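You operate a simulated robot arm through the tools that you are given. There is no shell and no other tool.

Carry out the task below with a simulated robot arm. There is one attempt and no reset: what you move stays moved.

## Task
Swap the short pipe in the clip rail for the long one and shut both clips.
Fine: lay the short pipe on the hose bench; both pipes branch up.
Where things are to end (x, y in the base frame): long pipe within 0.02 m of [1, -0.07].

The check looks at the end state, three seconds after you hand in, the way a careful person would. Anything else that was tipped, shoved, dropped, spilled or broken makes it a failure.

## Robot
A 7-joint arm with a two-finger parallel gripper, fixed in place. Base frame: the origin is on the floor under the middle of its stand, x ahead of it, y to its left, z up; the work surface is at about z = 0.82. Readings come in m, rad, newtons and seconds.
It reaches about 1.479 m from its shoulder. Its first joint turns from -2.897 to 2.897 rad. Payload 4.4 kg.
Tool frame: the origin (TCP) lies between the finger pads and is the grasp point; the fingertips stand 0.023 m ahead of it; z points along the fingers, y is the line along which they close. Largest opening 0.094 m; finger width 0.038, thickness 0.01; the body of the gripper, 0.054 by 0.096 m, starts 0.039 m behind the TCP.
Orientation is that of the tool frame in the base frame, as a unit quaternion [x, y, z, w]. With the fingers straight down and closing along the base's y, the tool's x points along the base's -x, its y along +y and its z along -z.

## Interface
- The arm moves only by the tool send_rows. Its argument "steps" is a list of rows, each a list of 7 numbers: the shift along the base's x, y, z in m, then the turn, a rotation vector about the base's x, y, z in rad, then the gripper command, from -1 (shut) to 1 (fully open), values between in proportion. In form: [[tx, ty, tz, wx, wy, wz, jaw], ...]. A call has 1 to 20 rows; each row shifts and turns the commanded pose from where the row before left it. A row lasts 0.2 s, in which the tool goes at most 0.05 m and 0.15 rad; a call with a longer step from one row to the next is refused whole, and so is a gripper value outside its range. Where a pose cannot be reached the arm comes as near as it can. A force on the tool above 40 N (or 10 N above the force at the start of the call, whichever is more), or a blocked arm, ends the call early, and 0.2 s more pass. The fingers move at their own pace (about 0.072 m/s each) and stop on an object; they squeeze with about 22 N. The grip force told is the motor's: it shows also when the fingers shut on nothing. Time passes only in rows, and 0.2 s behind the last, so rows that do not move let the fingers close. It gives the time, the measured TCP pose, the force on the tool (base axes), the opening and the grip force at its end, in the units of the frame above (readings bear some noise), with the torque about the TCP (base axes, N m) and any sound that the robot's microphone picked up, and new pictures: "views" is both (left out), scene, wrist or none.
- Cameras (640 x 400 px; columns grow to the right, rows downward): "scene" is fixed at [0.3982, -0.5025, 1.5637]; the picture's right is [0.34, -0.94, 0.00], its down [-0.86, -0.31, -0.41] and it looks along [0.39, 0.14, -0.91] (base axes); focal length 214 px, centre (320, 200). "wrist" rides on the gripper at [0.086, 0.016, -0.074] in the tool frame; the picture's right is [-0.18, 0.98, 0.00], its down [-0.58, -0.11, -0.81] and it looks along [-0.79, -0.15, 0.59] (tool axes); focal length 243 px, centre (320, 200). There is no depth. A picture from a camera that has moved, and an enlarged one, comes with that camera's place and axes in the base frame and with its lens.
- inspect(camera, box): a new picture of the part [left, top, right, bottom] of that camera's present view, enlarged. It takes no simulated time.
- hand_in(): hands the job in; it is judged then, once.

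Places have to be worked out from the pictures, the camera data and where the tool is seen. Open the gripper and draw the arm clear of the work before you hand the job in, unless the task says otherwise.

The tools are called after ">>>" as a command line: name --pt "numbers of a row" for each row, then --argument value for the rest, lists and objects as JSON in quotes. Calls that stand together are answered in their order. send_rows: Moves the arm, as the interface text tells. Its arguments: {"type":"object","properties":{"steps":{"type":"array","items":{"type":"array","items":{"type":"number"}}},"views":{"type":"string","enum":["both","scene","wrist","none"]}},"required":["steps"]} The other tools are called the same way: inspect (camera, box) takes an enlarged picture of a part of a camera's view; hand_in () hands the job in.

At the start:

```text
clock: 0.0
position: [0.7833, 0.0296, 1.0882]
tool_rot: [0.001, 1.0, -0.001, 0.0]
ft_force: [-0.3, -0.2, -0.8]
torque: [-0.01, -0.01, -0.02]
grip_width: 0.0942
grasp_force: 0.1
```

scene: 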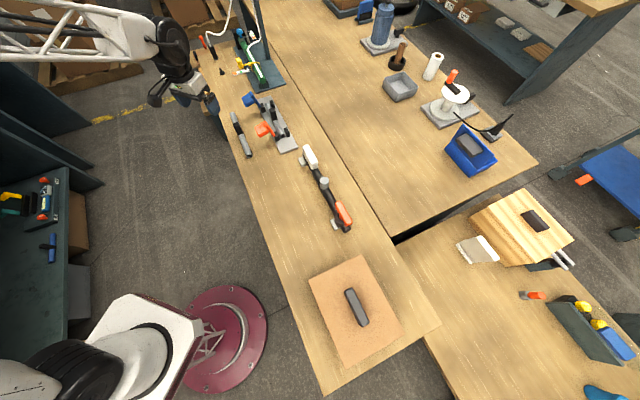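
wrist: 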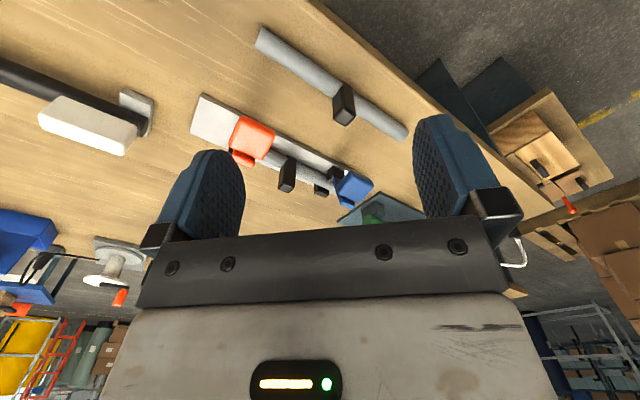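

I start by looking more closely at the rail with its clips, the two pipes and the rest of the bench before moving anything.

>>> inspect --camera "scene" --box '[200, 70, 360, 170]'

>>> inspect --camera "wrist" --box '[180, 10, 420, 230]'

>>> inspect --camera "scene" --box '[280, 130, 440, 360]'

>>> inspect --camera "scene" --box '[170, 10, 330, 110]'

>>> inspect --camera "scene" --box '[340, 0, 640, 200]'

```text
4.00 times, centred on (280, 120) of scene
camera zoom: at [0.3982, -0.5025, 1.5637], right [0.34, -0.94, 0.0], down [-0.86, -0.31, -0.41], along [0.39, 0.14, -0.91], focal length 858 px, centre (480, 520)
```

zoom: 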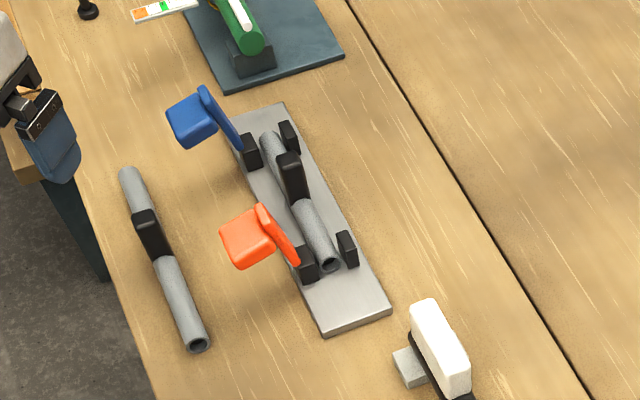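

```text
1.82 times, centred on (300, 120) of wrist
camera zoom: at [0.6949, 0.0452, 1.1627], right [0.18, 0.98, 0.0], down [0.58, -0.11, 0.81], along [0.79, -0.15, -0.59], focal length 441 px, centre (356, 346)
```

zoom: 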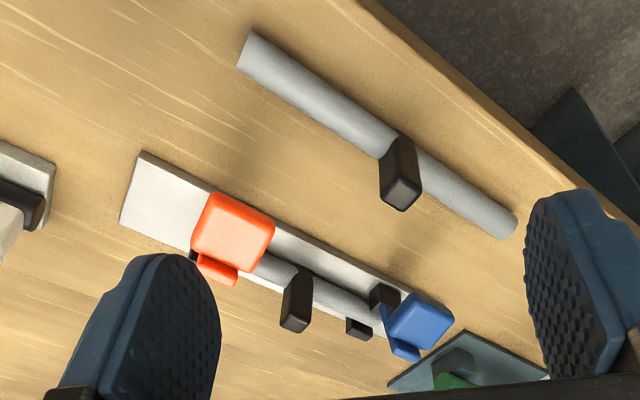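

```text
1.74 times, centred on (360, 245) of scene
camera zoom: at [0.3982, -0.5025, 1.5637], right [0.34, -0.94, 0.0], down [-0.86, -0.31, -0.41], along [0.39, 0.14, -0.91], focal length 373 px, centre (250, 122)
```

zoom: 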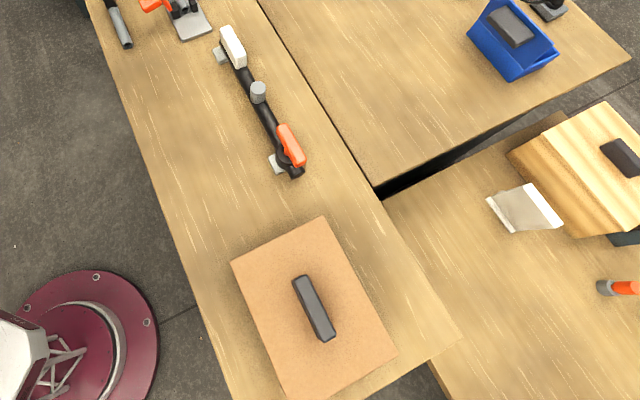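

```text
4.00 times, centred on (250, 60) of scene
camera zoom: at [0.3982, -0.5025, 1.5637], right [0.34, -0.94, 0.0], down [-0.86, -0.31, -0.41], along [0.39, 0.14, -0.91], focal length 858 px, centre (600, 760)
```

zoom: 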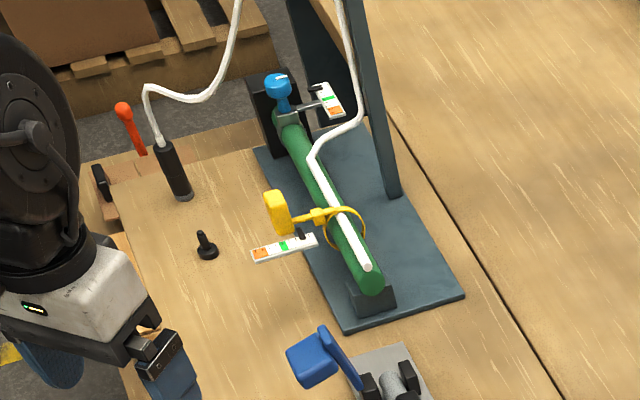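

```text
2.00 times, centred on (490, 100) of scene
camera zoom: at [0.3982, -0.5025, 1.5637], right [0.34, -0.94, 0.0], down [-0.86, -0.31, -0.41], along [0.39, 0.14, -0.91], focal length 429 px, centre (-20, 400)
```

zoom: 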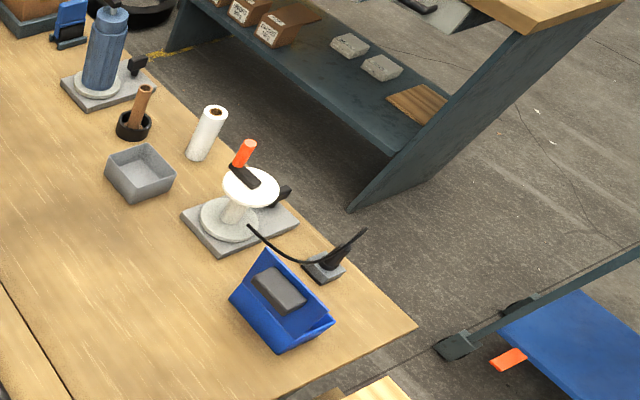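

The rail plate runs at about 44° in the base frame, centred near (1.00, -0.07), with the short pipe in it and both levers open toward +y. The long pipe lies free, centred near (0.89, 0.04). I'll turn the wrist 45° and move closer so I can see the clips properly.

>>> send_rows --pt "0.009 -0.033 -0.01 0 0 0.131 1" --pt "0.009 -0.033 -0.01 0 0 0.131 1" --pt "0.009 -0.033 -0.01 0 0 0.131 1" --pt "0.009 -0.033 -0.01 0 0 0.131 1" --pt "0.009 -0.033 -0.01 0 0 0.131 1" --pt "0.009 -0.033 -0.01 0 0 0.131 1" --pt "0 0 0 0 0 0 1" --views "both"

```text
clock: 1.6
position: [0.8356, -0.1702, 1.0308]
tool_rot: [-0.383, 0.924, 0.0, 0.0]
ft_force: [0.0, 0.2, 0.2]
torque: [-0.02, 0.0, -0.02]
grip_width: 0.0941
grasp_force: 0.2
camera wrist: at [0.7624, -0.2199, 1.1048], right [-0.57, 0.82, 0.0], down [0.49, 0.34, 0.81], along [0.66, 0.46, -0.59], focal length 243 px, centre (320, 200)
```

scene: 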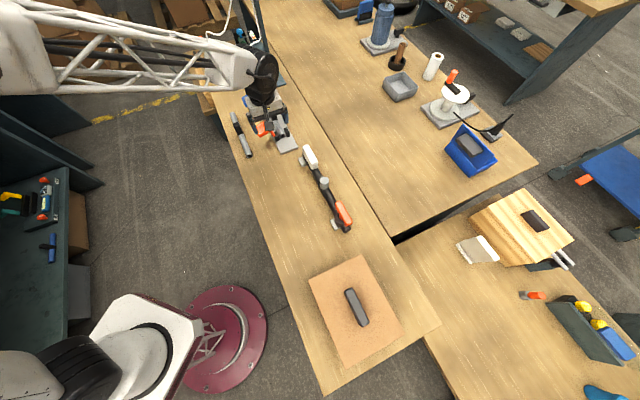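
wrist: 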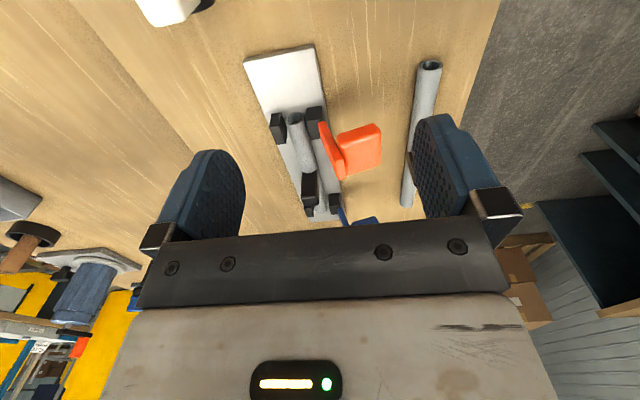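

The wrist picture is upside-down: its top is nearer the arm and lower. I'll enlarge the clips.

>>> inspect --camera "wrist" --box '[230, 30, 450, 235]'

>>> inspect --camera "wrist" --box '[260, 90, 400, 230]'

```text
1.95 times, centred on (340, 132) of wrist
camera zoom: at [0.7624, -0.2199, 1.1048], right [-0.57, 0.82, 0.0], down [0.49, 0.34, 0.81], along [0.66, 0.46, -0.59], focal length 473 px, centre (281, 332)
```

zoom: 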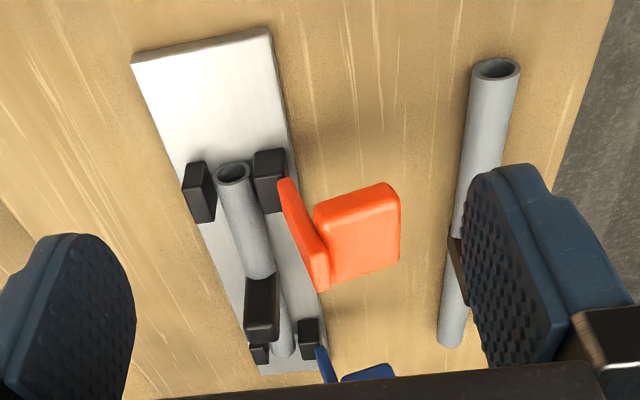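

```text
2.86 times, centred on (330, 160) of wrist
camera zoom: at [0.7624, -0.2199, 1.1048], right [-0.57, 0.82, 0.0], down [0.49, 0.34, 0.81], along [0.66, 0.46, -0.59], focal length 693 px, centre (291, 314)
```

zoom: 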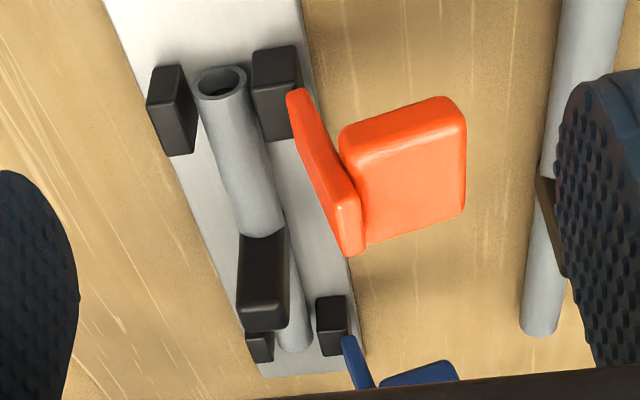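

The pipe axis in the rail triangulates to z ≈ 0.855, with a pipe diameter of about 20 mm. The levers are L-shaped paddles hinged on the +n jaws. I'll view the rail from the robot's side to get the lever heights.

>>> send_rows --pt "0 0.026 0 0 0 -0.14 1" --pt "0 0.026 0 0 0 -0.14 1" --pt "0 0.026 0 0 0 -0.14 1" --pt "0 0.026 0 0 0 -0.14 1" --pt "0 0.026 0 0 0 -0.14 1" --pt "0 0.026 0 0 0 -0.14 1" --pt "0 0.026 0 0 0 -0.14 1" --pt "0 0.026 0 0 0 -0.14 1" --pt "0 0.026 -0.015 0 0 -0.14 1" --pt "0 0.026 -0.015 0 0 -0.14 1" --pt "0 0 0 0 0 0 1" --views "wrist"

>>> inspect --camera "wrist" --box '[160, 30, 480, 235]'

```text
clock: 4.0
position: [0.8361, 0.0918, 0.9987]
tool_rot: [0.303, 0.953, 0.0, 0.0]
ft_force: [-0.6, 0.7, 0.3]
torque: [0.03, 0.03, 0.02]
grip_width: 0.0938
grasp_force: 0.0
camera wrist: at [0.7743, 0.1544, 1.0738], right [0.72, 0.7, 0.0], down [0.41, -0.42, 0.81], along [0.56, -0.58, -0.59], focal length 243 px, centre (320, 200)
```

wrist: 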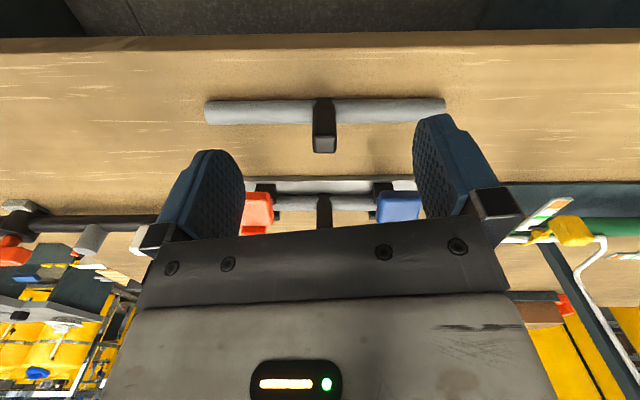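

```text
1.95 times, centred on (320, 132) of wrist
camera zoom: at [0.7743, 0.1544, 1.0738], right [0.72, 0.7, 0.0], down [0.41, -0.42, 0.81], along [0.56, -0.58, -0.59], focal length 473 px, centre (320, 332)
```

zoom: 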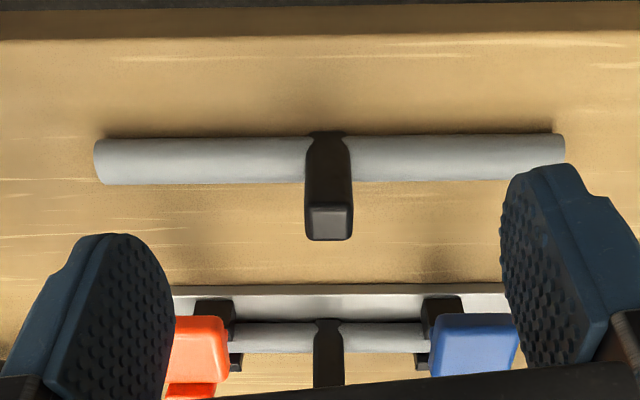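

The long pipe's branch is a square stub about 23 mm wide, pointing up. I'll move 0.11 m toward the rail so the levers sit in the clear middle of the wrist view.

>>> send_rows --pt "0.027 -0.027 0.0 0 0 0 1" --pt "0.027 -0.027 0.0 0 0 0 1" --pt "0.026 -0.026 0.0 0 0 0 1" --pt "0 0 0 0 0 0 1" --views "wrist"

>>> inspect --camera "wrist" --box '[200, 40, 460, 235]'

```text
clock: 5.0
position: [0.9185, 0.0116, 1.0007]
tool_rot: [0.302, 0.953, 0.0, 0.0]
ft_force: [-0.7, -0.2, 0.3]
torque: [-0.01, 0.01, 0.03]
grip_width: 0.0943
grasp_force: 0.1
camera wrist: at [0.8561, 0.0737, 1.0741], right [0.72, 0.7, 0.0], down [0.41, -0.42, 0.81], along [0.56, -0.58, -0.59], focal length 243 px, centre (320, 200)
```

wrist: 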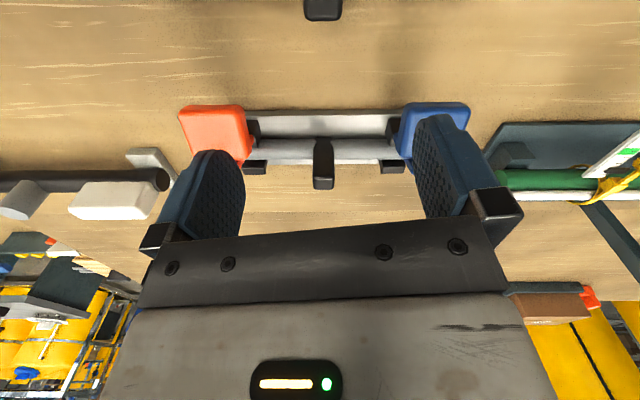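

```text
2.05 times, centred on (330, 138) of wrist
camera zoom: at [0.8561, 0.0737, 1.0741], right [0.72, 0.7, 0.0], down [0.41, -0.42, 0.81], along [0.56, -0.58, -0.59], focal length 498 px, centre (300, 328)
```

zoom: 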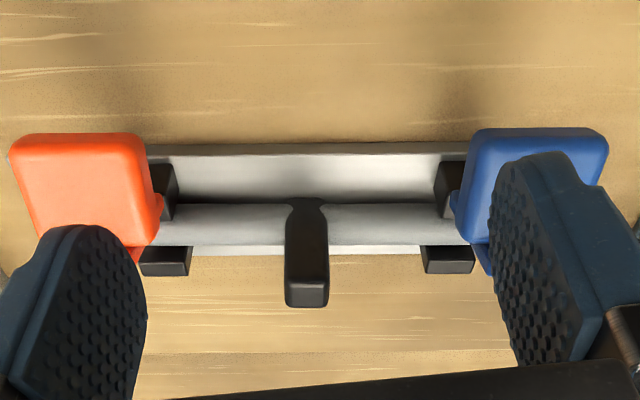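

The orange paddle's outer edge is near (0.857, -0.082)–(0.891, -0.047) at z ≈ 0.905. I'll shift along the rail to put the orange clip between the fingers for an unobstructed view.

>>> send_rows --pt "-0.034 -0.032 0.0 0 0 0 1" --pt "-0.034 -0.032 0.0 0 0 0 1" --pt "0 0 0 0 0 0 1" --views "wrist"

>>> inspect --camera "wrist" --box '[240, 60, 440, 235]'

>>> inspect --camera "scene" --box '[220, 80, 320, 160]'

```text
clock: 5.8
position: [0.8473, -0.0528, 0.9992]
tool_rot: [0.301, 0.953, 0.0, -0.001]
ft_force: [-0.8, 0.8, -0.4]
torque: [0.02, 0.03, -0.03]
grip_width: 0.0938
grasp_force: 0.0
camera wrist: at [0.7859, 0.0088, 1.0745], right [0.72, 0.7, 0.0], down [0.41, -0.42, 0.81], along [0.56, -0.58, -0.59], focal length 243 px, centre (320, 200)
```

wrist: 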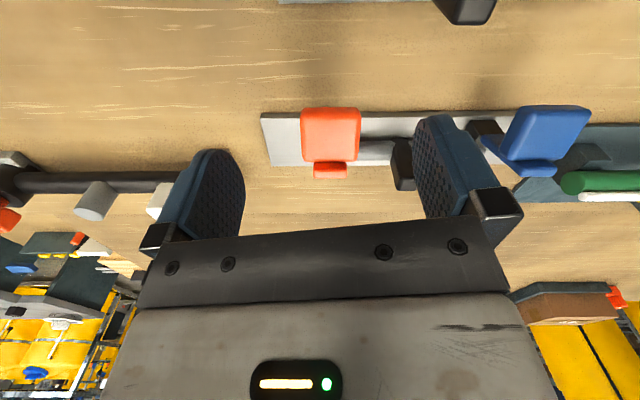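

```text
2.29 times, centred on (340, 148) of wrist
camera zoom: at [0.7859, 0.0088, 1.0745], right [0.72, 0.7, 0.0], down [0.41, -0.42, 0.81], along [0.56, -0.58, -0.59], focal length 555 px, centre (274, 320)
```

zoom: 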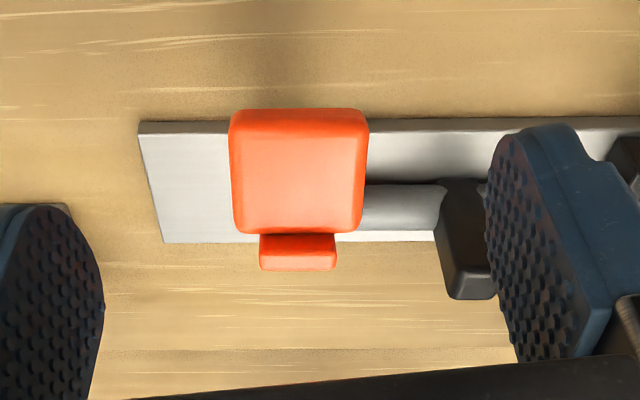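

```text
5.00 times, centred on (270, 120) of scene
camera zoom: at [0.3982, -0.5025, 1.5637], right [0.34, -0.94, 0.0], down [-0.86, -0.31, -0.41], along [0.39, 0.14, -0.91], focal length 1072 px, centre (570, 600)
```

zoom: 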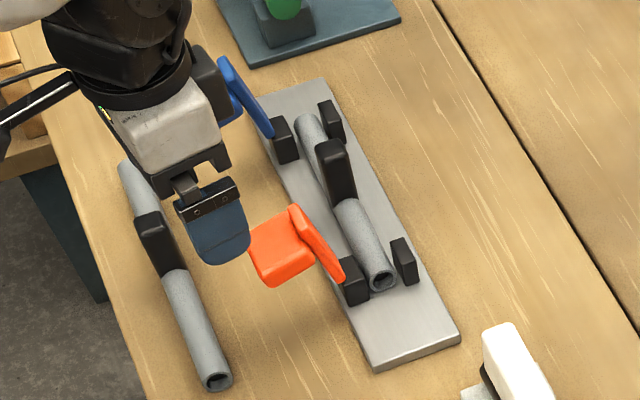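

The views agree. The rail lies at 45° centred at about (1.00, -0.07), with clips at ±0.089 m along it. The lever plates reach z ≈ 0.932 and the paddles stick out toward +n, where n = (-0.707, 0.707). The short pipe's branch top is at z ≈ 0.90 near (1.00, -0.07), so I'll go above it with the fingers closing across the pipe.

>>> send_rows --pt "0.0153 -0.0017 0.003 0 0 0.14 1" --pt "0.0153 -0.0017 0.003 0 0 0.14 1" --pt "0.0153 -0.0017 0.002 0 0 0.14 1" --pt "0.0153 -0.0017 0.002 0 0 0.14 1" --pt "0.0153 -0.0017 0 0 0 0.14 1" --pt "0.0153 -0.0017 0 0 0 0.14 1" --pt "0.0153 -0.0017 0 0 0 0.14 1" --pt "0.0153 -0.0017 0 0 0 0.14 1" --pt "0.0153 -0.0017 0 0 0 0.14 1" --pt "0.0153 -0.0017 0 0 0 0.14 1" --pt "0 0 0 0 0 0 1" --views "both"

>>> inspect --camera "wrist" --box '[220, 60, 440, 235]'

>>> inspect --camera "scene" --box '[220, 80, 320, 160]'

```text
clock: 8.2
position: [1.002, -0.0707, 1.0084]
tool_rot: [-0.384, 0.923, 0.0, 0.0]
ft_force: [0.0, -0.6, -0.1]
torque: [0.01, 0.01, -0.01]
grip_width: 0.0939
grasp_force: 0.1
camera wrist: at [0.9289, -0.1204, 1.083], right [-0.57, 0.82, 0.0], down [0.49, 0.34, 0.81], along [0.66, 0.46, -0.59], focal length 243 px, centre (320, 200)
```

scene: 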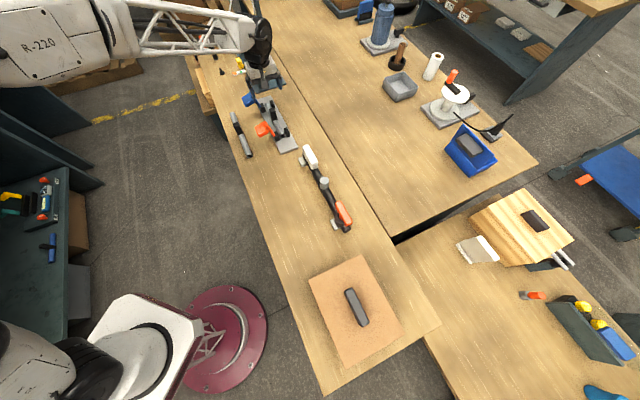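
wrist: 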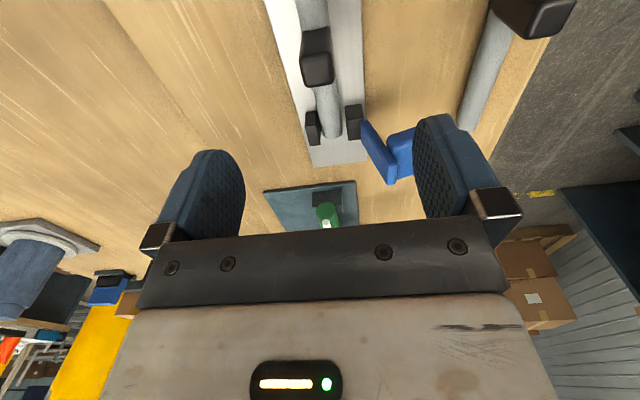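

```text
2.29 times, centred on (330, 148) of wrist
camera zoom: at [0.9289, -0.1204, 1.083], right [-0.57, 0.82, 0.0], down [0.49, 0.34, 0.81], along [0.66, 0.46, -0.59], focal length 555 px, centre (297, 320)
```

zoom: 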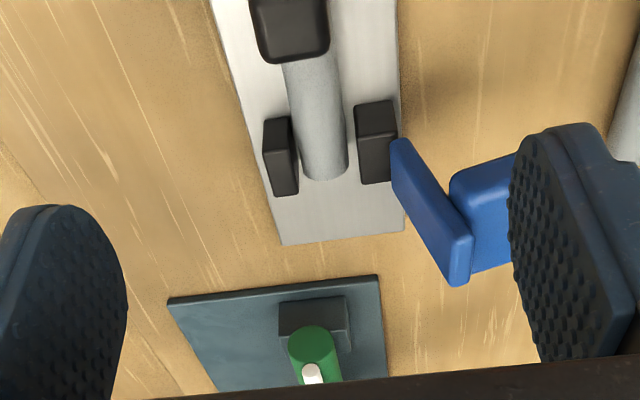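

```text
5.00 times, centred on (270, 120) of scene
camera zoom: at [0.3982, -0.5025, 1.5637], right [0.34, -0.94, 0.0], down [-0.86, -0.31, -0.41], along [0.39, 0.14, -0.91], focal length 1072 px, centre (570, 600)
```

zoom: 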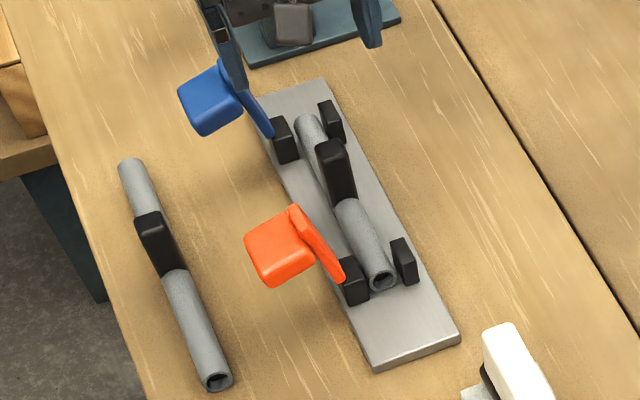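

I'll enlarge the branch top to check the alignment before descending.

>>> inspect --camera "wrist" --box '[270, 0, 370, 170]'

```text
2.35 times, centred on (320, 85) of wrist
camera zoom: at [0.9289, -0.1204, 1.083], right [-0.57, 0.82, 0.0], down [0.49, 0.34, 0.81], along [0.66, 0.46, -0.59], focal length 571 px, centre (320, 471)
```

zoom: 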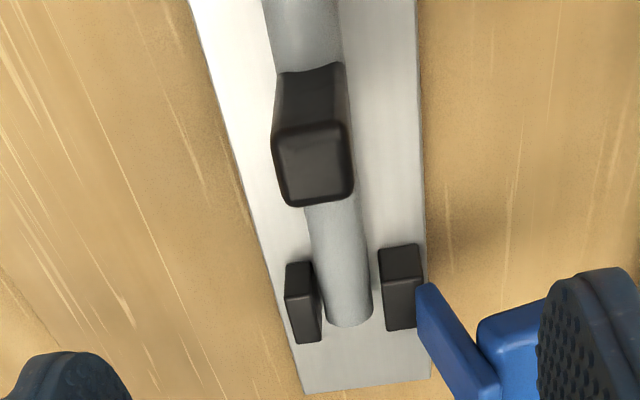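

The branch is centred within about 2 mm of the TCP, and its top is about 23 mm square. I'll descend in two parts to put the fingertips just above the pipe body, then look before gripping.

>>> send_rows --pt "0.0 -0.001 -0.03 0 0 0 1" --pt "0 0 -0.03 0 0 0 1" --pt "0 0 -0.025 0 0 0 1" --pt "0 0 -0.015 0 0 0 1" --pt "0 0 -0.012 0 0 0 1" --pt "0 0 0 0 0 0 1" --views "both"

>>> inspect --camera "wrist" --box '[200, 60, 460, 235]'

>>> inspect --camera "scene" --box '[220, 80, 320, 160]'

```text
clock: 9.6
position: [1.0027, -0.0714, 0.8968]
tool_rot: [-0.384, 0.923, 0.0, 0.0]
ft_force: [0.3, 0.0, 0.9]
torque: [-0.01, -0.01, 0.0]
grip_width: 0.0942
grasp_force: 0.1
camera wrist: at [0.9296, -0.121, 0.9706], right [-0.57, 0.82, 0.0], down [0.49, 0.33, 0.81], along [0.67, 0.46, -0.59], focal length 243 px, centre (320, 200)
```

scene: 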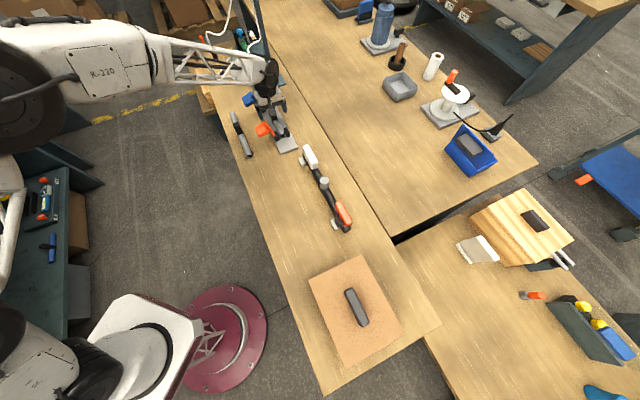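
wrist: 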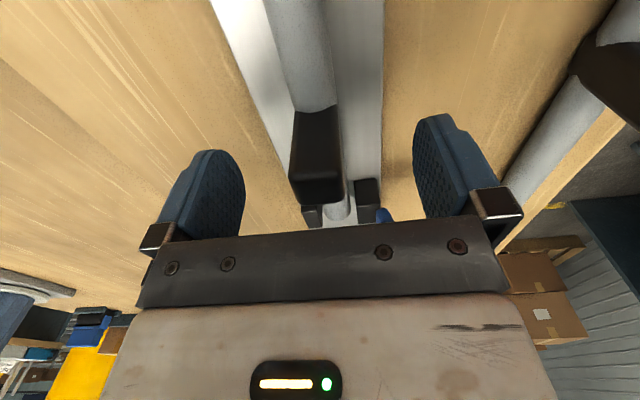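

```text
2.29 times, centred on (330, 148) of wrist
camera zoom: at [0.9296, -0.121, 0.9706], right [-0.57, 0.82, 0.0], down [0.49, 0.33, 0.81], along [0.67, 0.46, -0.59], focal length 555 px, centre (297, 320)
```

zoom: 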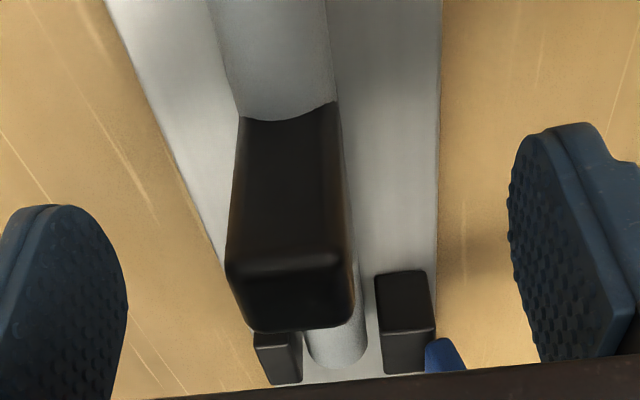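

```text
5.00 times, centred on (270, 120) of scene
camera zoom: at [0.3982, -0.5025, 1.5637], right [0.34, -0.94, 0.0], down [-0.86, -0.31, -0.41], along [0.39, 0.14, -0.91], focal length 1072 px, centre (570, 600)
```

zoom: 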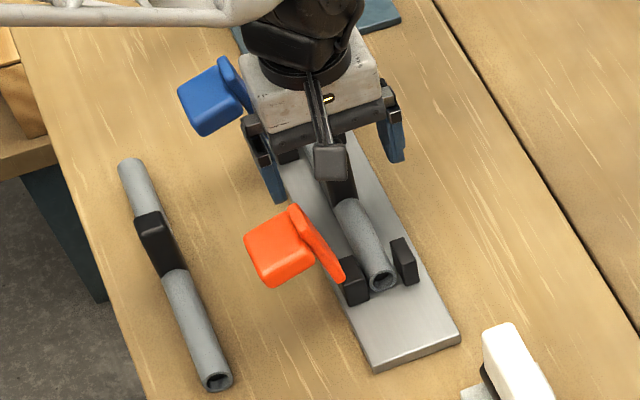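

The branch sits between the pads with its top about 5 mm above the TCP (z ≈ 0.902), and nothing else is touching. I'll close on the branch.

>>> send_rows --pt "0.0005 -0.0005 -0.003 0 0 0 0" --pt "0 0 0 0 0 0 -0.4" --pt "0 0 0 0 0 0 -1" --pt "0 0 0 0 0 0 -1" --pt "0 0 0 0 0 0 -1" --pt "0 0 0 0 0 0 -1" --views "both"

```text
clock: 11.0
position: [1.0041, -0.0708, 0.8938]
tool_rot: [-0.384, 0.923, 0.0, 0.0]
ft_force: [0.2, 0.6, 0.4]
torque: [-0.01, -0.02, 0.0]
grip_width: 0.0247
grasp_force: 21.7
camera wrist: at [0.9295, -0.1217, 0.9679], right [-0.57, 0.82, 0.0], down [0.49, 0.33, 0.81], along [0.67, 0.46, -0.59], focal length 243 px, centre (320, 200)
```

scene: 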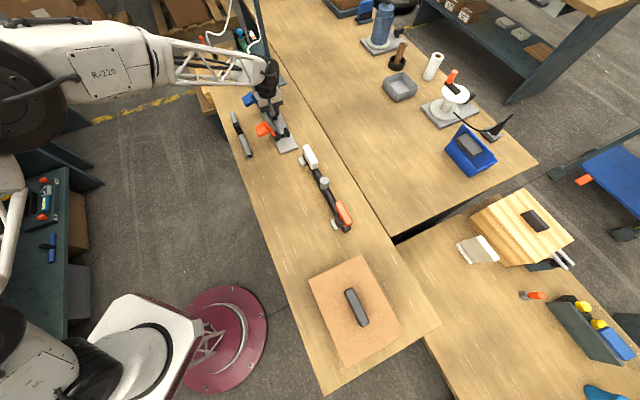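
wrist: 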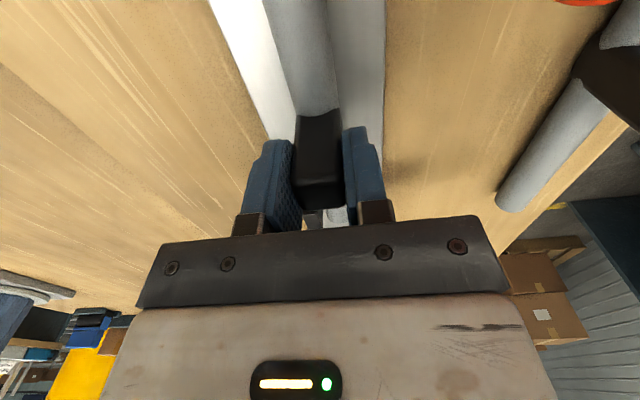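

Gripped at 24.7 mm. I'll lift straight up gently and watch the force.

>>> send_rows --pt "0 0 0.008 0 0 0 -1" --pt "0 0 0.01 0 0 0 -1" --pt "0 0 0.012 0 0 0 -1" --pt "0 0 0.02 0 0 0 -1" --pt "0 0 0 0 0 0 -1" --views "both"

>>> inspect --camera "scene" --box '[220, 80, 320, 160]'

```text
clock: 12.2
position: [1.0016, -0.071, 0.943]
tool_rot: [-0.383, 0.924, 0.0, -0.001]
ft_force: [-0.6, -0.6, -1.5]
torque: [0.0, -0.05, -0.01]
grip_width: 0.0246
grasp_force: 22.3
camera wrist: at [0.9284, -0.1209, 1.0174], right [-0.57, 0.82, 0.0], down [0.49, 0.33, 0.81], along [0.67, 0.46, -0.59], focal length 243 px, centre (320, 200)
```

scene: 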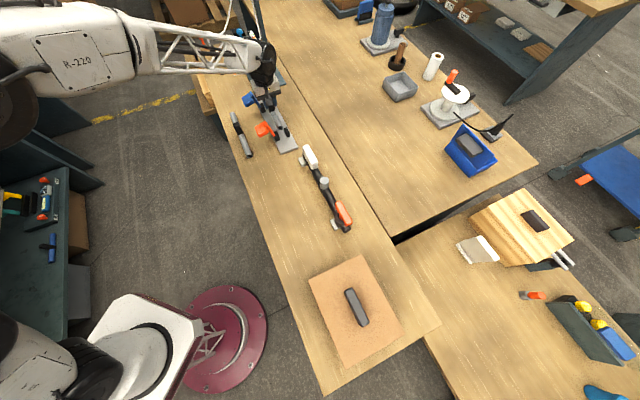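
wrist: 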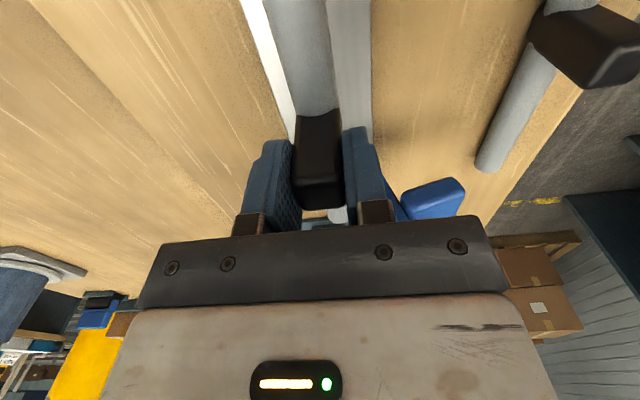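

```text
5.00 times, centred on (270, 120) of scene
camera zoom: at [0.3982, -0.5025, 1.5637], right [0.34, -0.94, 0.0], down [-0.86, -0.31, -0.41], along [0.39, 0.14, -0.91], focal length 1072 px, centre (570, 600)
```

zoom: 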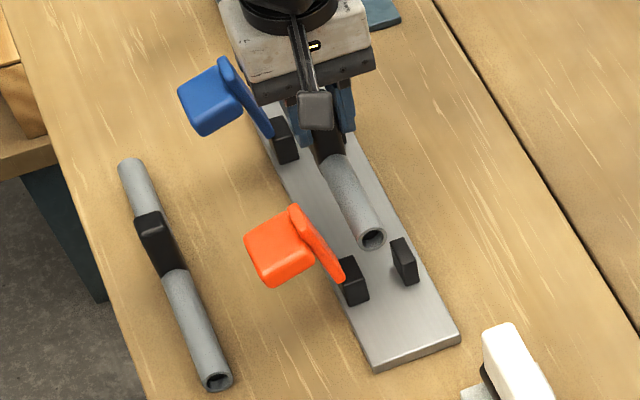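

The pipe came out cleanly and levelly, and both levers are unmoved. I'll lift a bit more and carry it over to the free strip of the same bench on the far side of the rail, around (1.086, -0.156).

>>> send_rows --pt "0 0 0.03 0 0 0 -1" --pt "0.017 -0.017 0.01 0 0 0 -1" --pt "0.022 -0.022 0 0 0 0 -1" --pt "0.022 -0.022 0 0 0 0 -1" --pt "0.022 -0.022 0 0 0 0 -1" --pt "0 0 -0.03 0 0 0 -1" --pt "0 0 -0.03 0 0 0 -1" --pt "0 0 0 0 0 0 -1" --views "both"

>>> inspect --camera "scene" --box '[220, 70, 340, 166]'

```text
clock: 14.0
position: [1.0848, -0.1533, 0.9227]
tool_rot: [-0.384, 0.923, 0.0, -0.001]
ft_force: [-0.1, 0.4, -1.7]
torque: [-0.03, -0.01, 0.01]
grip_width: 0.0246
grasp_force: 22.2
camera wrist: at [1.0116, -0.2046, 0.9972], right [-0.57, 0.82, 0.0], down [0.49, 0.33, 0.81], along [0.67, 0.46, -0.59], focal length 243 px, centre (320, 200)
```

scene: 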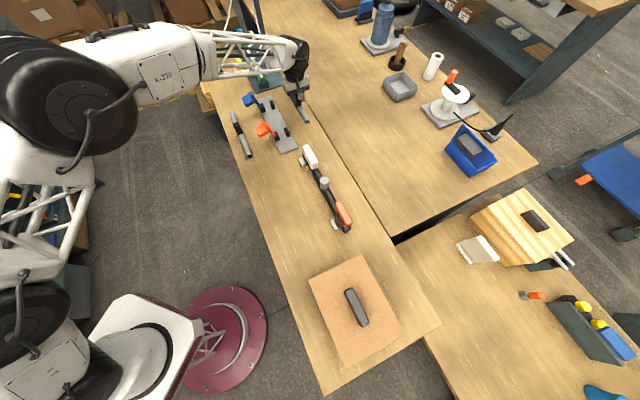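
wrist: 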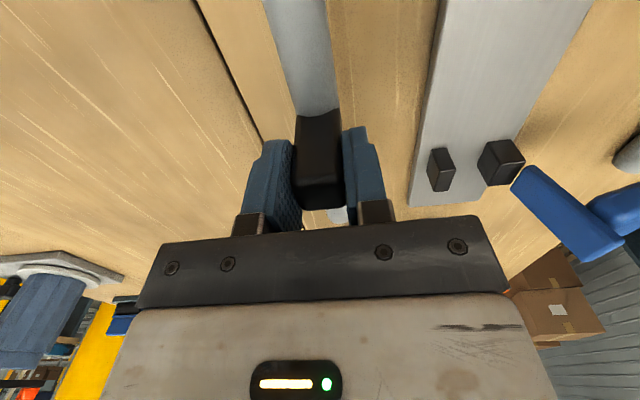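

```text
4.17 times, centred on (280, 118) of scene
camera zoom: at [0.3982, -0.5025, 1.5637], right [0.34, -0.94, 0.0], down [-0.86, -0.31, -0.41], along [0.39, 0.14, -0.91], focal length 894 px, centre (487, 542)
```

zoom: 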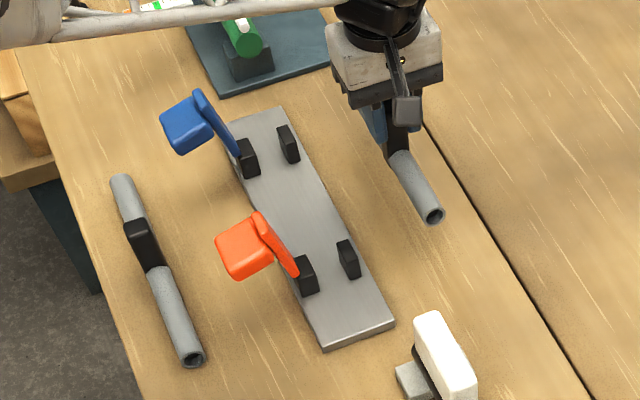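

The pipe is level and clear of everything. It's about 0.067 m from the bench seam, so I'll come 1 cm back toward the rail and lower in small steps while watching for contact.

>>> send_rows --pt "-0.007 0.007 -0.02 0 0 0 -1" --pt "0 0 -0.015 0 0 0 -1" --pt "0 0 -0.006 0 0 0 -1" --pt "0 0 0 0 0 0 -1" --views "none"

```text
clock: 15.0
position: [1.0793, -0.1469, 0.8826]
tool_rot: [-0.383, 0.924, 0.0, 0.0]
ft_force: [0.2, -0.3, -1.3]
torque: [-0.01, -0.03, -0.01]
grip_width: 0.0248
grasp_force: 22.2
```

No contact yet at TCP z = 0.8826, so I'll keep lowering in 2–3 mm steps.

>>> send_rows --pt "0 0 -0.003 0 0 0 -1" --pt "0 0 -0.003 0 0 0 -1" --pt "0 0 0 0 0 0 -1" --views "scene"

>>> inspect --camera "scene" --box '[260, 70, 340, 134]'

```text
clock: 15.8
position: [1.0789, -0.1484, 0.8793]
tool_rot: [-0.384, 0.924, 0.0, 0.001]
ft_force: [7.6, -1.2, 21.5]
torque: [0.0, -0.18, -0.03]
grip_width: 0.0246
grasp_force: 22.5
```

scene: 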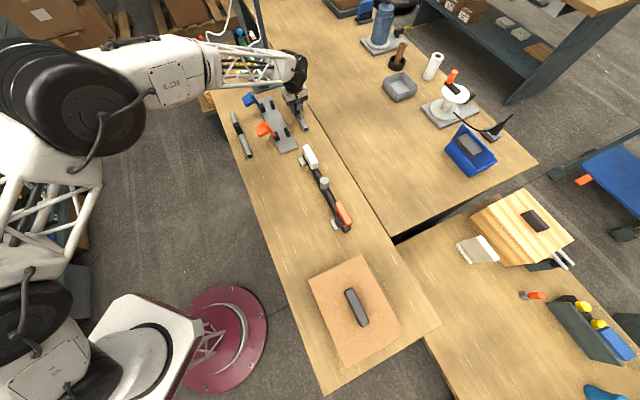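

```text
6.25 times, centred on (300, 102) of scene
camera zoom: at [0.3982, -0.5025, 1.5637], right [0.34, -0.94, 0.0], down [-0.86, -0.31, -0.41], along [0.39, 0.14, -0.91], focal length 1340 px, centre (445, 812)
```

zoom: 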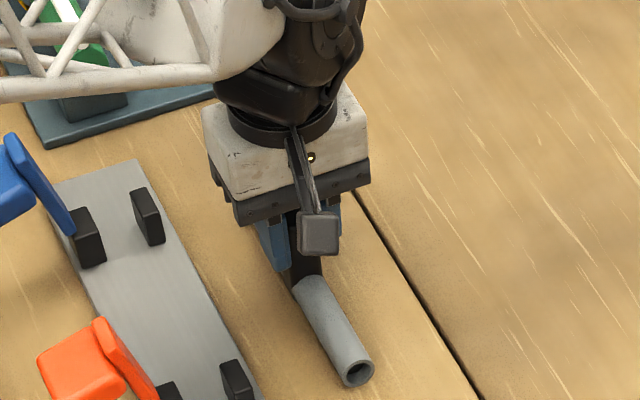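

The pipe touched down at TCP z ≈ 0.879 with 21 N. I'll ease up 2.5 mm to unload it, then open slowly.

>>> send_rows --pt "0 0 0.0025 0 0 0 -1" --pt "0 0 0 0 0 0 -1" --pt "0 0 0 0 0 0 -0.45" --pt "0 0 0 0 0 0 -0.35" --pt "0 0 0 0 0 0 -0.2" --pt "0 0 0 0 0 0 -0.2" --views "both"

>>> inspect --camera "scene" --box '[260, 70, 340, 134]'

```text
clock: 17.2
position: [1.0789, -0.147, 0.8779]
tool_rot: [-0.384, 0.923, 0.0, 0.001]
ft_force: [0.0, -0.1, -1.3]
torque: [-0.01, -0.02, -0.02]
grip_width: 0.0377
grasp_force: 0.0
camera wrist: at [1.0046, -0.1977, 0.953], right [-0.57, 0.82, 0.0], down [0.49, 0.33, 0.81], along [0.67, 0.46, -0.59], focal length 243 px, centre (320, 200)
```

scene: 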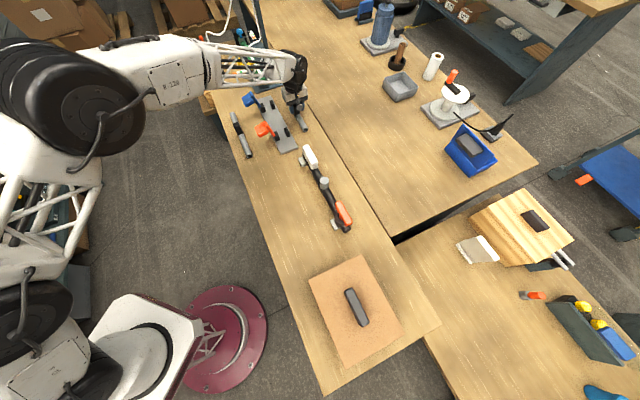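
wrist: 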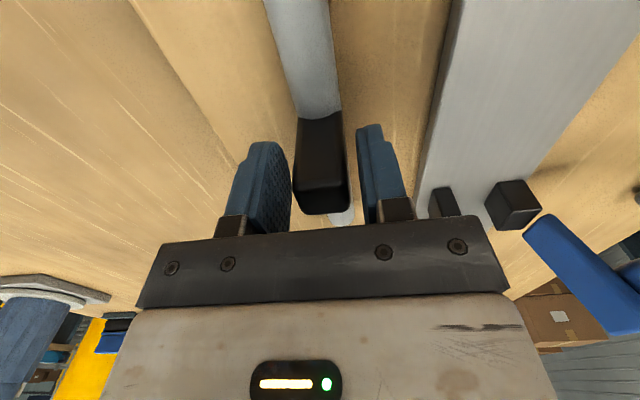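

```text
6.25 times, centred on (300, 102) of scene
camera zoom: at [0.3982, -0.5025, 1.5637], right [0.34, -0.94, 0.0], down [-0.86, -0.31, -0.41], along [0.39, 0.14, -0.91], focal length 1340 px, centre (445, 812)
```

zoom: 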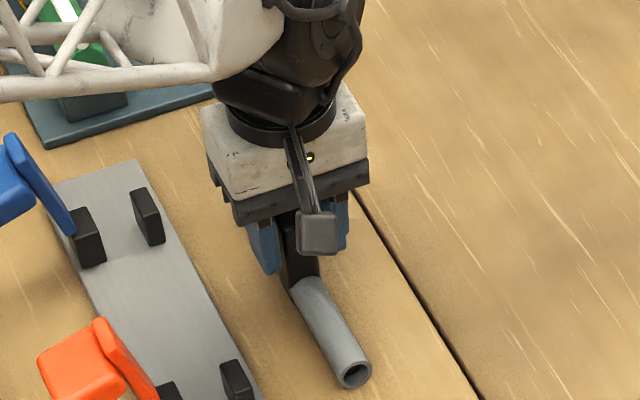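

Released, and the pipe stands branch up between the fingers. I'll open further and rise straight up, checking that it stays put.

>>> send_rows --pt "0 0 0 0 0 0 0.2" --pt "0 0 0 0 0 0 0.6" --pt "0 0 0.02 0 0 0 0.6" --pt "0 0 0.04 0 0 0 0.6" --pt "0 0 0.045 0 0 0 1" --pt "0 0 0.01 0 0 0 1" --views "both"

>>> inspect --camera "scene" --box '[220, 70, 340, 166]'

```text
clock: 18.6
position: [1.0789, -0.1464, 0.9943]
tool_rot: [-0.383, 0.924, 0.0, 0.0]
ft_force: [0.1, 0.7, 0.1]
torque: [0.01, -0.01, 0.05]
grip_width: 0.094
grasp_force: 0.1
camera wrist: at [1.0042, -0.1966, 1.0689], right [-0.57, 0.82, 0.0], down [0.49, 0.33, 0.81], along [0.67, 0.46, -0.59], focal length 243 px, centre (320, 200)
```

scene: 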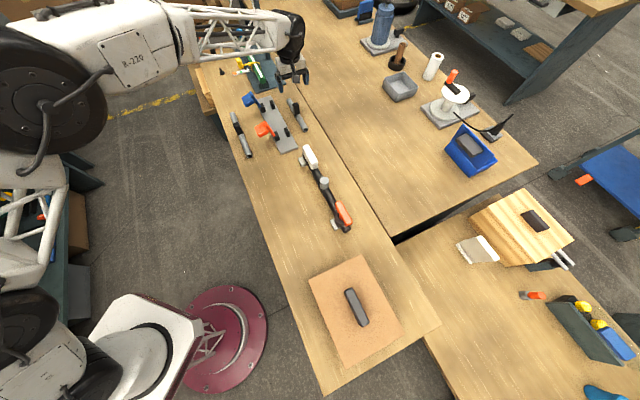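
wrist: 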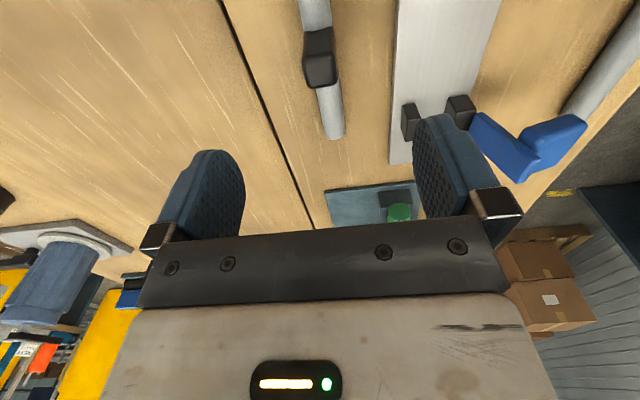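

```text
4.17 times, centred on (280, 118) of scene
camera zoom: at [0.3982, -0.5025, 1.5637], right [0.34, -0.94, 0.0], down [-0.86, -0.31, -0.41], along [0.39, 0.14, -0.91], focal length 894 px, centre (487, 542)
```

zoom: 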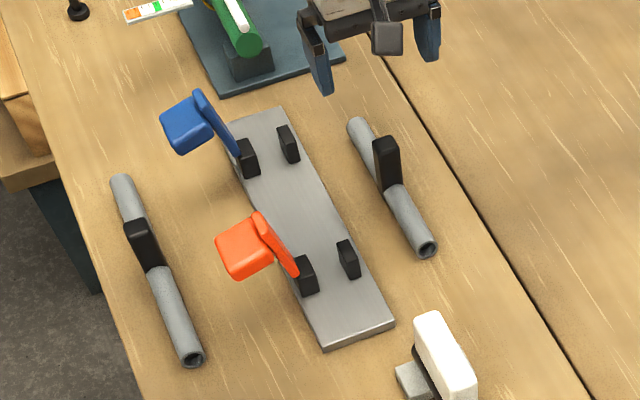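

The short pipe rests stably, branch up, on the bench. Next I'll move over to the long pipe near (0.891, 0.042), passing between the two levers at height.

>>> send_rows --pt "-0.031 0.031 0 0 0 0 1" --pt "-0.031 0.031 0 0 0 0 1" --pt "-0.031 0.031 0 0 0 0 1" --pt "-0.031 0.031 0 0 0 0 1" --pt "-0.032 0.032 0 0 0 0 1" --pt "-0.032 0.032 0 0 0 0 1" --pt "0 0 0 0 0 0 1" --pt "0 0 0 0 0 0 1" --views "both"

>>> inspect --camera "wrist" --box '[270, 0, 370, 170]'

```text
clock: 20.4
position: [0.8885, 0.0417, 0.9919]
tool_rot: [-0.384, 0.923, 0.0, 0.0]
ft_force: [-0.2, -0.7, 0.4]
torque: [-0.02, 0.04, 0.03]
grip_width: 0.094
grasp_force: 0.0
camera wrist: at [0.8162, -0.0086, 1.0672], right [-0.57, 0.82, 0.0], down [0.49, 0.33, 0.81], along [0.67, 0.46, -0.59], focal length 243 px, centre (320, 200)
```

scene: 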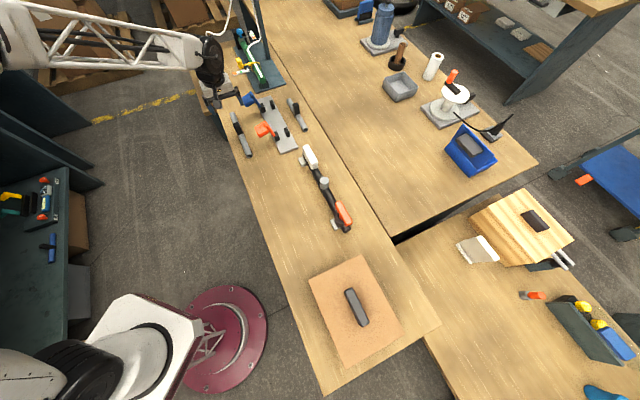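
wrist: 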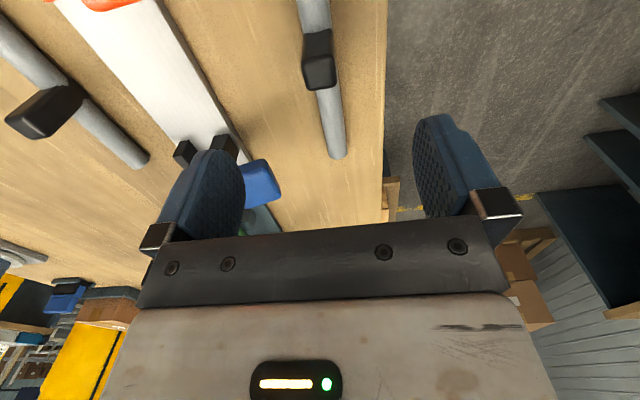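

```text
2.35 times, centred on (320, 85) of wrist
camera zoom: at [0.8162, -0.0086, 1.0672], right [-0.57, 0.82, 0.0], down [0.49, 0.33, 0.81], along [0.67, 0.46, -0.59], focal length 571 px, centre (320, 471)
```

zoom: 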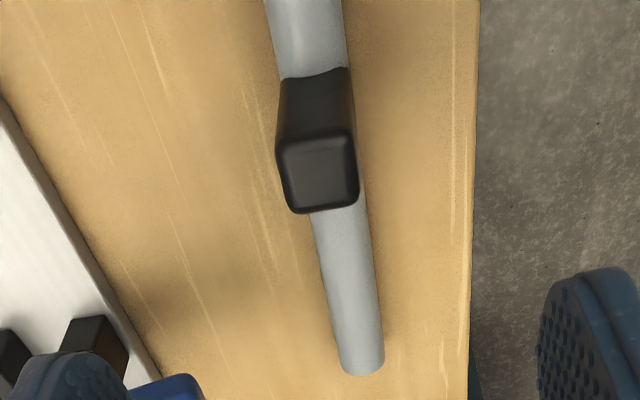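

The long pipe's branch top is within 2 mm of the TCP in the picture. I'll shift by that offset, descend to TCP z ≈ 0.88 and grip its branch the same way.

>>> send_rows --pt "0.002 0 -0.035 0 0 0 1" --pt "0 0 -0.035 0 0 0 1" --pt "0 0 -0.026 0 0 0 1" --pt "0 0 -0.014 0 0 0 1" --pt "0 0 -0.003 0 0 0 1" --pt "0 0 0 0 0 0 1" --views "wrist"

>>> inspect --camera "wrist" --box '[200, 60, 460, 235]'

```text
clock: 21.8
position: [0.8922, 0.0409, 0.8803]
tool_rot: [-0.383, 0.924, 0.0, 0.0]
ft_force: [-0.6, 0.1, 0.1]
torque: [0.04, -0.02, -0.02]
grip_width: 0.0941
grasp_force: 0.1
camera wrist: at [0.8182, -0.0091, 0.9542], right [-0.57, 0.82, 0.0], down [0.49, 0.33, 0.81], along [0.67, 0.46, -0.59], focal length 243 px, centre (320, 200)
```

wrist: 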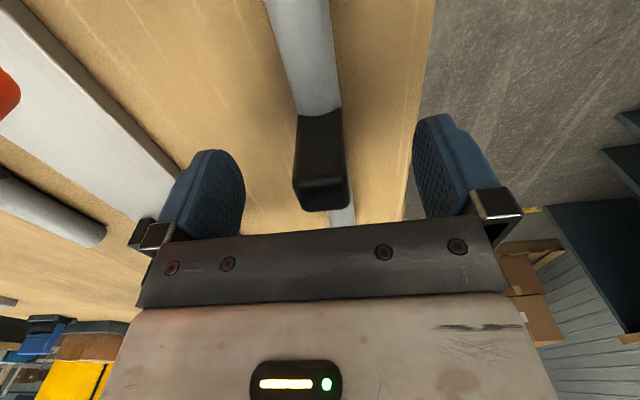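

```text
2.29 times, centred on (330, 148) of wrist
camera zoom: at [0.8182, -0.0091, 0.9542], right [-0.57, 0.82, 0.0], down [0.49, 0.33, 0.81], along [0.67, 0.46, -0.59], focal length 555 px, centre (297, 320)
```

zoom: 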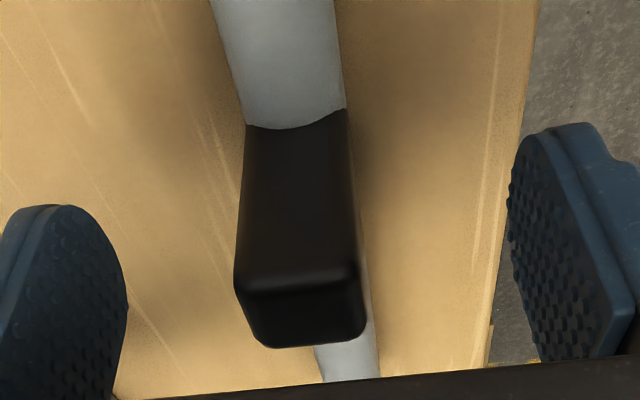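

The branch is centred between the pads. I'll close on it.

>>> send_rows --pt "0 0 0 0 0 0 0" --pt "0 0 0 0 0 0 -0.4" --pt "0 0 0 0 0 0 -1" --pt "0 0 0 0 0 0 -1" --pt "0 0 0 0 0 0 -1" --pt "0 0 0 0 0 0 -1" --views "wrist"

```text
clock: 23.2
position: [0.8916, 0.0417, 0.8798]
tool_rot: [-0.383, 0.924, -0.001, 0.0]
ft_force: [0.6, -0.5, 1.5]
torque: [-0.12, 0.01, 0.01]
grip_width: 0.0246
grasp_force: 21.9
camera wrist: at [0.8182, -0.0091, 0.9544], right [-0.57, 0.82, 0.0], down [0.49, 0.33, 0.81], along [0.67, 0.46, -0.59], focal length 243 px, centre (320, 200)
```

wrist: 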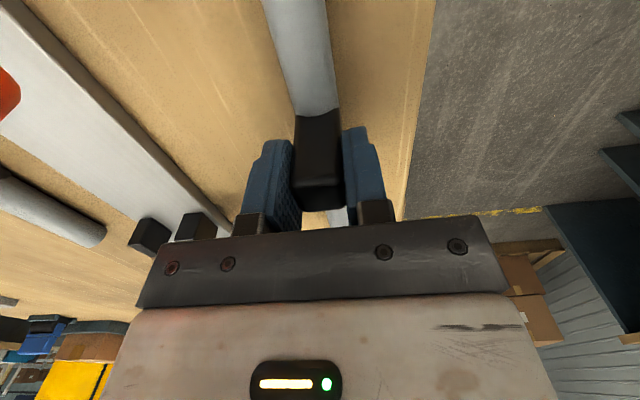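

Gripped at 24.6 mm. I'll lift to z ≈ 1.03 so the pipe's underside clears the levers (tops at about 0.932), then check the grip.

>>> send_rows --pt "0 0 0.01 0 0 0 -1" --pt "0 0 0.03 0 0 0 -1" --pt "0 0 0.04 0 0 0 -1" --pt "0 0 0.04 0 0 0 -1" --pt "0 0 0.03 0 0 0 -1" --pt "0 0 0 0 0 0 -1" --pt "0 0 0 0 0 0 -1" --views "both"

```text
clock: 24.8
position: [0.8922, 0.0416, 1.0311]
tool_rot: [-0.383, 0.924, 0.0, 0.0]
ft_force: [-0.6, -0.8, -1.6]
torque: [0.01, -0.01, 0.02]
grip_width: 0.0247
grasp_force: 21.8
camera wrist: at [0.8185, -0.0092, 1.1057], right [-0.57, 0.82, 0.0], down [0.49, 0.33, 0.81], along [0.67, 0.46, -0.59], focal length 243 px, centre (320, 200)
```

scene: 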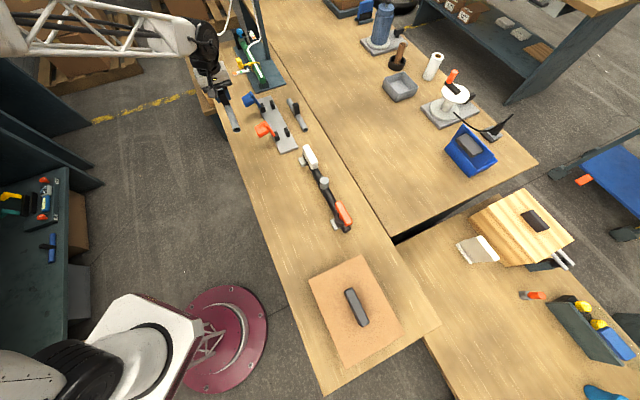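
wrist: 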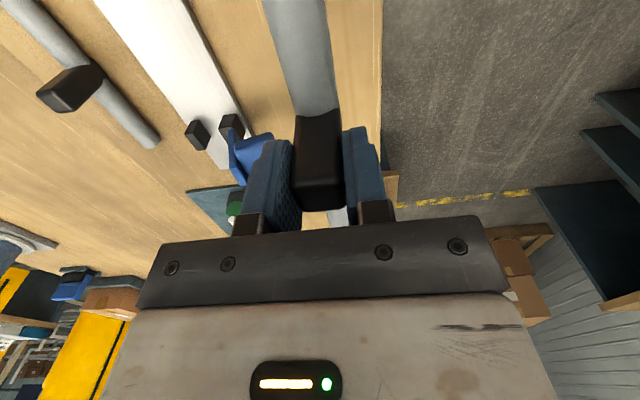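

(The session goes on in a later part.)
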